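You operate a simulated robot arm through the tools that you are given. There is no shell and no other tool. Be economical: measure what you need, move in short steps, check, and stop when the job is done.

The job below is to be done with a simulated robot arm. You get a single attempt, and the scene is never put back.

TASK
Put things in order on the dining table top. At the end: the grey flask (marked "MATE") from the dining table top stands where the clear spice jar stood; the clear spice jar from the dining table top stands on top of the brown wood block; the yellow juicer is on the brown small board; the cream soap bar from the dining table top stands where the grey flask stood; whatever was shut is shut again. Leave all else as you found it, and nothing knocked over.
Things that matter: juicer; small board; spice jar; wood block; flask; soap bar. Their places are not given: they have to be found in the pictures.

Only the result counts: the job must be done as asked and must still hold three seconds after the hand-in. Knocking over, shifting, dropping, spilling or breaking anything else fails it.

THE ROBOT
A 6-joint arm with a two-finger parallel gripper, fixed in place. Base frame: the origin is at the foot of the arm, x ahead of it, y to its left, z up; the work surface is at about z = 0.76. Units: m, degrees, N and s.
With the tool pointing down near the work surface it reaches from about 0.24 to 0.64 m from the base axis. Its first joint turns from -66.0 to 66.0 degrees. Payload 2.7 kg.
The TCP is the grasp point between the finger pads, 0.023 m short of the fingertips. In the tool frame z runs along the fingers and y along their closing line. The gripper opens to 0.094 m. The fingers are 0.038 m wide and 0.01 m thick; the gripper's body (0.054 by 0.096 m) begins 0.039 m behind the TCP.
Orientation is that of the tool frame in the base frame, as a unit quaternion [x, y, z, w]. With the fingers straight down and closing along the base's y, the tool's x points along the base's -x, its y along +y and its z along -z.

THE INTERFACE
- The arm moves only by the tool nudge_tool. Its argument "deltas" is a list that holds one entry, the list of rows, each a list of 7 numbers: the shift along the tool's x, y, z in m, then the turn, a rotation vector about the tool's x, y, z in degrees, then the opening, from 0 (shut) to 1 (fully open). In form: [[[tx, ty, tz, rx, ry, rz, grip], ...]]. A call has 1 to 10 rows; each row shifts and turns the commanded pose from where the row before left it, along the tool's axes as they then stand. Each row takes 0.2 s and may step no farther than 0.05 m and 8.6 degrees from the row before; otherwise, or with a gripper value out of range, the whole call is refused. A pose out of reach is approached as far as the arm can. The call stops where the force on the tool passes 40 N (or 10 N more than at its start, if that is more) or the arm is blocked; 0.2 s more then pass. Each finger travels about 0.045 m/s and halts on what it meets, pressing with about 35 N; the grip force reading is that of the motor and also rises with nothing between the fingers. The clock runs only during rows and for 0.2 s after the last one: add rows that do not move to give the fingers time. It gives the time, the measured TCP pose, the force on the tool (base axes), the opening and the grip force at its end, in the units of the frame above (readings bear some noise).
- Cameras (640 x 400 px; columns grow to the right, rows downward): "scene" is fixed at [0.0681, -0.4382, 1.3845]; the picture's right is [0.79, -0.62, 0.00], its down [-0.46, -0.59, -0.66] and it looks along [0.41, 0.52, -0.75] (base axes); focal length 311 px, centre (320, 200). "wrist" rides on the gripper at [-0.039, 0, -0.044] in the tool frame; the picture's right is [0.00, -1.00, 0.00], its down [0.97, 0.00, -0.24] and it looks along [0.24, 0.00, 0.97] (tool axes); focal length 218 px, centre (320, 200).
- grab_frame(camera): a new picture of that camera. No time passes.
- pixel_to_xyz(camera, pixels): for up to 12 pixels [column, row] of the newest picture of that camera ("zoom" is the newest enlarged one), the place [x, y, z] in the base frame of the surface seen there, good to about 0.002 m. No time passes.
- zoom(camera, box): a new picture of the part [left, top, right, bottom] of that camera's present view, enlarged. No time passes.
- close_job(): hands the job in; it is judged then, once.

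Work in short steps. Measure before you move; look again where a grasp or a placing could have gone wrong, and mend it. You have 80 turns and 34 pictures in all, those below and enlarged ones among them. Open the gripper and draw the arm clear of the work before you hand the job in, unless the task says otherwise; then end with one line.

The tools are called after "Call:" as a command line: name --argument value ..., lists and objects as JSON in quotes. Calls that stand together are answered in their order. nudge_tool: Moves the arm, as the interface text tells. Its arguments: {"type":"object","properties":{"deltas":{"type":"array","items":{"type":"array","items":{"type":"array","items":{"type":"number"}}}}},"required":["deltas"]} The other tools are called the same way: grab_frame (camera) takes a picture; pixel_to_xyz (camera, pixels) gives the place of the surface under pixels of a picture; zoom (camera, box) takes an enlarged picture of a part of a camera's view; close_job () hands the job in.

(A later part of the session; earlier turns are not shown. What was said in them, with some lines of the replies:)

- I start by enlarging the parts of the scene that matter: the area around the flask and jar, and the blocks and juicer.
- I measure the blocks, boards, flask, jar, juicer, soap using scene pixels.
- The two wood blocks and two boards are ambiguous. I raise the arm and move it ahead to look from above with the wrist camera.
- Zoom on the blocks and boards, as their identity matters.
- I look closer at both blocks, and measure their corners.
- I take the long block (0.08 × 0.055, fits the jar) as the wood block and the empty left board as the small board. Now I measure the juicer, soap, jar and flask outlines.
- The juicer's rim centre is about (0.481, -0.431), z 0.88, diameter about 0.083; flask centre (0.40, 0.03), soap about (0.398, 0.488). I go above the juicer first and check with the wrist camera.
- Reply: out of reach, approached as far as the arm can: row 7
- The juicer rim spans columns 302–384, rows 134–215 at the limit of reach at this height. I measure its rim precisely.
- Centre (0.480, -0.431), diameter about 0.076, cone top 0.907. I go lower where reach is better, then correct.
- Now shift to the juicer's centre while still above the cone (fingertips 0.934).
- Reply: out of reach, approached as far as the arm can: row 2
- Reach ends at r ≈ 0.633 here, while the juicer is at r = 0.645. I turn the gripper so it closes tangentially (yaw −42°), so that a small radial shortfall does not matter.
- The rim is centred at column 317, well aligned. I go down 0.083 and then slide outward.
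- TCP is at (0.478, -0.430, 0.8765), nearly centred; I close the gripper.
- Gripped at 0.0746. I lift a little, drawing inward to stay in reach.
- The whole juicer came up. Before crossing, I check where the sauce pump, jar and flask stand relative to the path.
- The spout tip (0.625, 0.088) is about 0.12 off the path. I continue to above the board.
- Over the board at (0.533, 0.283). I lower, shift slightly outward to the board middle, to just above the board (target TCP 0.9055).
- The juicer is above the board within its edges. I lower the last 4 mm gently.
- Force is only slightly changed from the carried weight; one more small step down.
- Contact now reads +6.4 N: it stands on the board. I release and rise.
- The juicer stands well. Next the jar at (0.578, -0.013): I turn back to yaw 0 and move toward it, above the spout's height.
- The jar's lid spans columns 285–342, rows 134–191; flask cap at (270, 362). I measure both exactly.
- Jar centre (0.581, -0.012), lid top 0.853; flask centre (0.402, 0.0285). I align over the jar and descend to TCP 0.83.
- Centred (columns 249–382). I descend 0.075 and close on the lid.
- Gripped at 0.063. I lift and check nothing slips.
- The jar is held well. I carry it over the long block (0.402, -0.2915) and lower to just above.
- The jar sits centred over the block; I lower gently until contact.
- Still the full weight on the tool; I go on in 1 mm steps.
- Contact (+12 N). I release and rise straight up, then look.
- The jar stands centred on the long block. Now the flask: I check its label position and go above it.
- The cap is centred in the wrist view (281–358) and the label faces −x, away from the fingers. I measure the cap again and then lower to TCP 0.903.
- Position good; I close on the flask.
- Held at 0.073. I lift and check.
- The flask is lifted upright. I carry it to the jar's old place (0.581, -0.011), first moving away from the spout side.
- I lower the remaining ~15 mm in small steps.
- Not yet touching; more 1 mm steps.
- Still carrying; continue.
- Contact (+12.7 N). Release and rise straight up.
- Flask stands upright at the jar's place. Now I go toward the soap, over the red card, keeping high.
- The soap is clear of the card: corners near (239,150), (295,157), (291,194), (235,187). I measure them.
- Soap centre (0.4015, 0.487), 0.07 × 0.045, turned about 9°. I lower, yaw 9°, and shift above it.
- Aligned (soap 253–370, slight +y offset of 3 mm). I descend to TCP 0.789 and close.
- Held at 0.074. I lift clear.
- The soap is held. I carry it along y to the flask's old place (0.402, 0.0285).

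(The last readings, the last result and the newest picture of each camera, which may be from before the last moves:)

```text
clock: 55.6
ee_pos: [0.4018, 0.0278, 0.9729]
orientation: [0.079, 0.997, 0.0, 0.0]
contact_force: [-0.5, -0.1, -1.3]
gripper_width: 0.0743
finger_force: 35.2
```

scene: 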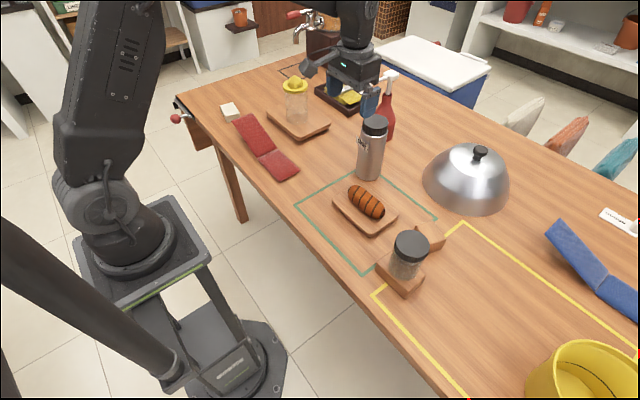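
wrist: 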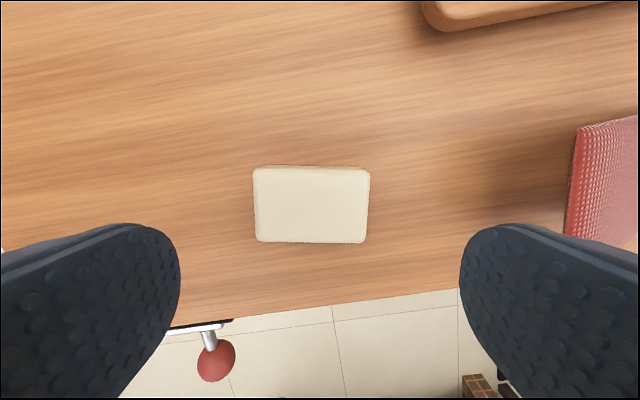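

On target. I descend to a few mm above the table (pick-up TCP was 0.792).

Call:
nudge_tool --deltas '[[[0, 0, 0.04, 0, 0, 0, 0.4], [0, 0, 0.04, 0, 0, 0, 0.4], [0, 0, 0.04, 0, 0, 0, 0.4], [0, 0, 0.03, 0, 0, 0, 0.4], [0, 0, 0.02, 0, 0, 0, 0.4], [0, 0, 0.006, 0, 0, 0, 0.4], [0, 0, 0, 0, 0, 0, 0.4]]]'

```text
clock: 57.2
ee_pos: [0.4012, 0.0281, 0.7972]
orientation: [0.079, 0.997, 0.0, 0.0]
contact_force: [-0.5, -0.1, 0.6]
gripper_width: 0.0744
finger_force: 35.1
```

Small steps to touchdown.

Call:
nudge_tool --deltas '[[[0, 0, 0.002, 0, 0, 0, 0.4], [0, 0, 0.0015, 0, 0, 0, 0.4], [0, 0, 0.001, 0, 0, 0, 0.4]]]'

```text
clock: 58.0
ee_pos: [0.4001, 0.028, 0.792]
orientation: [0.078, 0.997, 0.0, 0.0]
contact_force: [-10.2, 0.1, 30.5]
gripper_width: 0.0745
finger_force: 34.6
```

Firm contact (30 N), so I ease up 1 mm, release partly (the bread board is near), and rise.

Call:
nudge_tool --deltas '[[[0, 0, -0.001, 0, 0, 0, 0.4], [0, 0, 0, 0, 0, 0, 0.9], [0, 0, 0, 0, 0, 0, 0.9], [0, 0, 0, 0, 0, 0, 0.9], [0, 0, -0.02, 0, 0, 0, 0.9], [0, 0, -0.04, 0, 0, 0, 0.9], [0, 0, -0.04, 0, 0, 0, 1], [0, 0, -0.04, 0, 0, 0, 1], [0, 0, -0.04, 0, 0, 0, 1], [0, 0, 0, 0, 0, 0, 1]]]'

Call:
grab_frame --camera "wrist"

Call:
grab_frame --camera "scene"

```text
clock: 60.2
ee_pos: [0.4012, 0.0274, 0.9756]
orientation: [0.078, 0.997, 0.001, -0.001]
contact_force: [-0.5, 0.9, 0.1]
gripper_width: 0.0941
finger_force: 0.0
```

```text
5 pictures are left
```

wrist: 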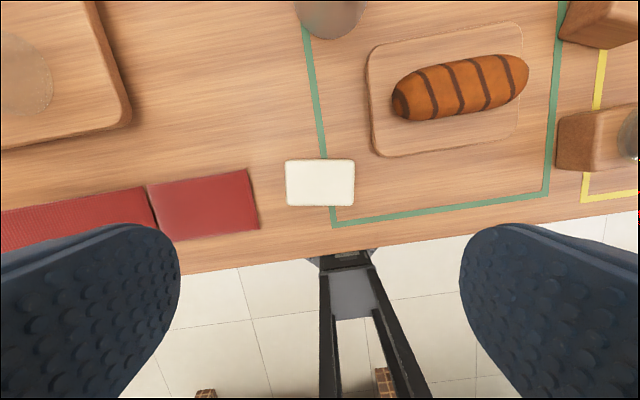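

```text
4 pictures are left
```

scene: 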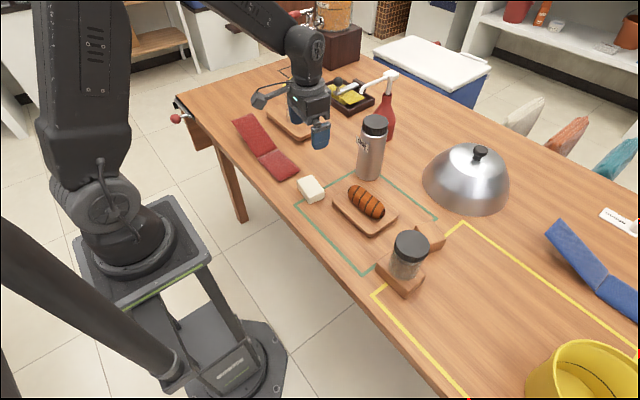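

Everything is placed; I check the final positions of soap, flask and jar by measurement, and raise the arm clear.

Call:
pixel_to_xyz --camera "scene" --pixels '[[311, 187], [374, 124], [364, 126], [387, 126], [410, 245], [397, 248], [426, 247]]'

Call:
pixel_to_xyz --camera "wrist" --pixels '[[320, 183], [287, 163], [352, 202]]'

Call:
nudge_tool --deltas '[[[0.02, 0, -0.04, 0, 0, 0, 1], [0.02, 0, -0.04, 0, 0, 0, 1], [0.02, 0, -0.02, 0, 0, 0, 1], [0, 0, 0, 0, 0, 0, 1]]]'

```text
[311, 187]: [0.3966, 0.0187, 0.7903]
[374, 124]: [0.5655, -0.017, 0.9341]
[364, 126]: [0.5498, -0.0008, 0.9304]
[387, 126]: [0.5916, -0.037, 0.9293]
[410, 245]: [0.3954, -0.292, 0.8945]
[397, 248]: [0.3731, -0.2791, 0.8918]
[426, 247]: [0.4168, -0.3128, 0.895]
```

```text
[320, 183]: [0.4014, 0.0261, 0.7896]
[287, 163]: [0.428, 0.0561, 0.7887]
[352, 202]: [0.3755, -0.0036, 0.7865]
```

```text
clock: 61.2
ee_pos: [0.341, 0.0366, 1.0726]
orientation: [0.079, 0.997, 0.001, 0.0]
contact_force: [0.0, 1.0, 0.4]
gripper_width: 0.0941
finger_force: 0.1
```

Soap at (0.401, 0.026), flask at about (0.58, -0.011), jar on the block, juicer on the board; the arm is clear with the gripper open. I hand in.

Call:
close_job

```text
The job is handed in.
```

I placed all four items and handed the job in: the flask is where the jar was, the jar is on the wood block, the juicer is on the empty board, and the soap is where the flask was. I had to choose between two brown boards and two wood blocks: I took the empty board and the longer block, because there was no room beside the bread and the longer block fits the jar.
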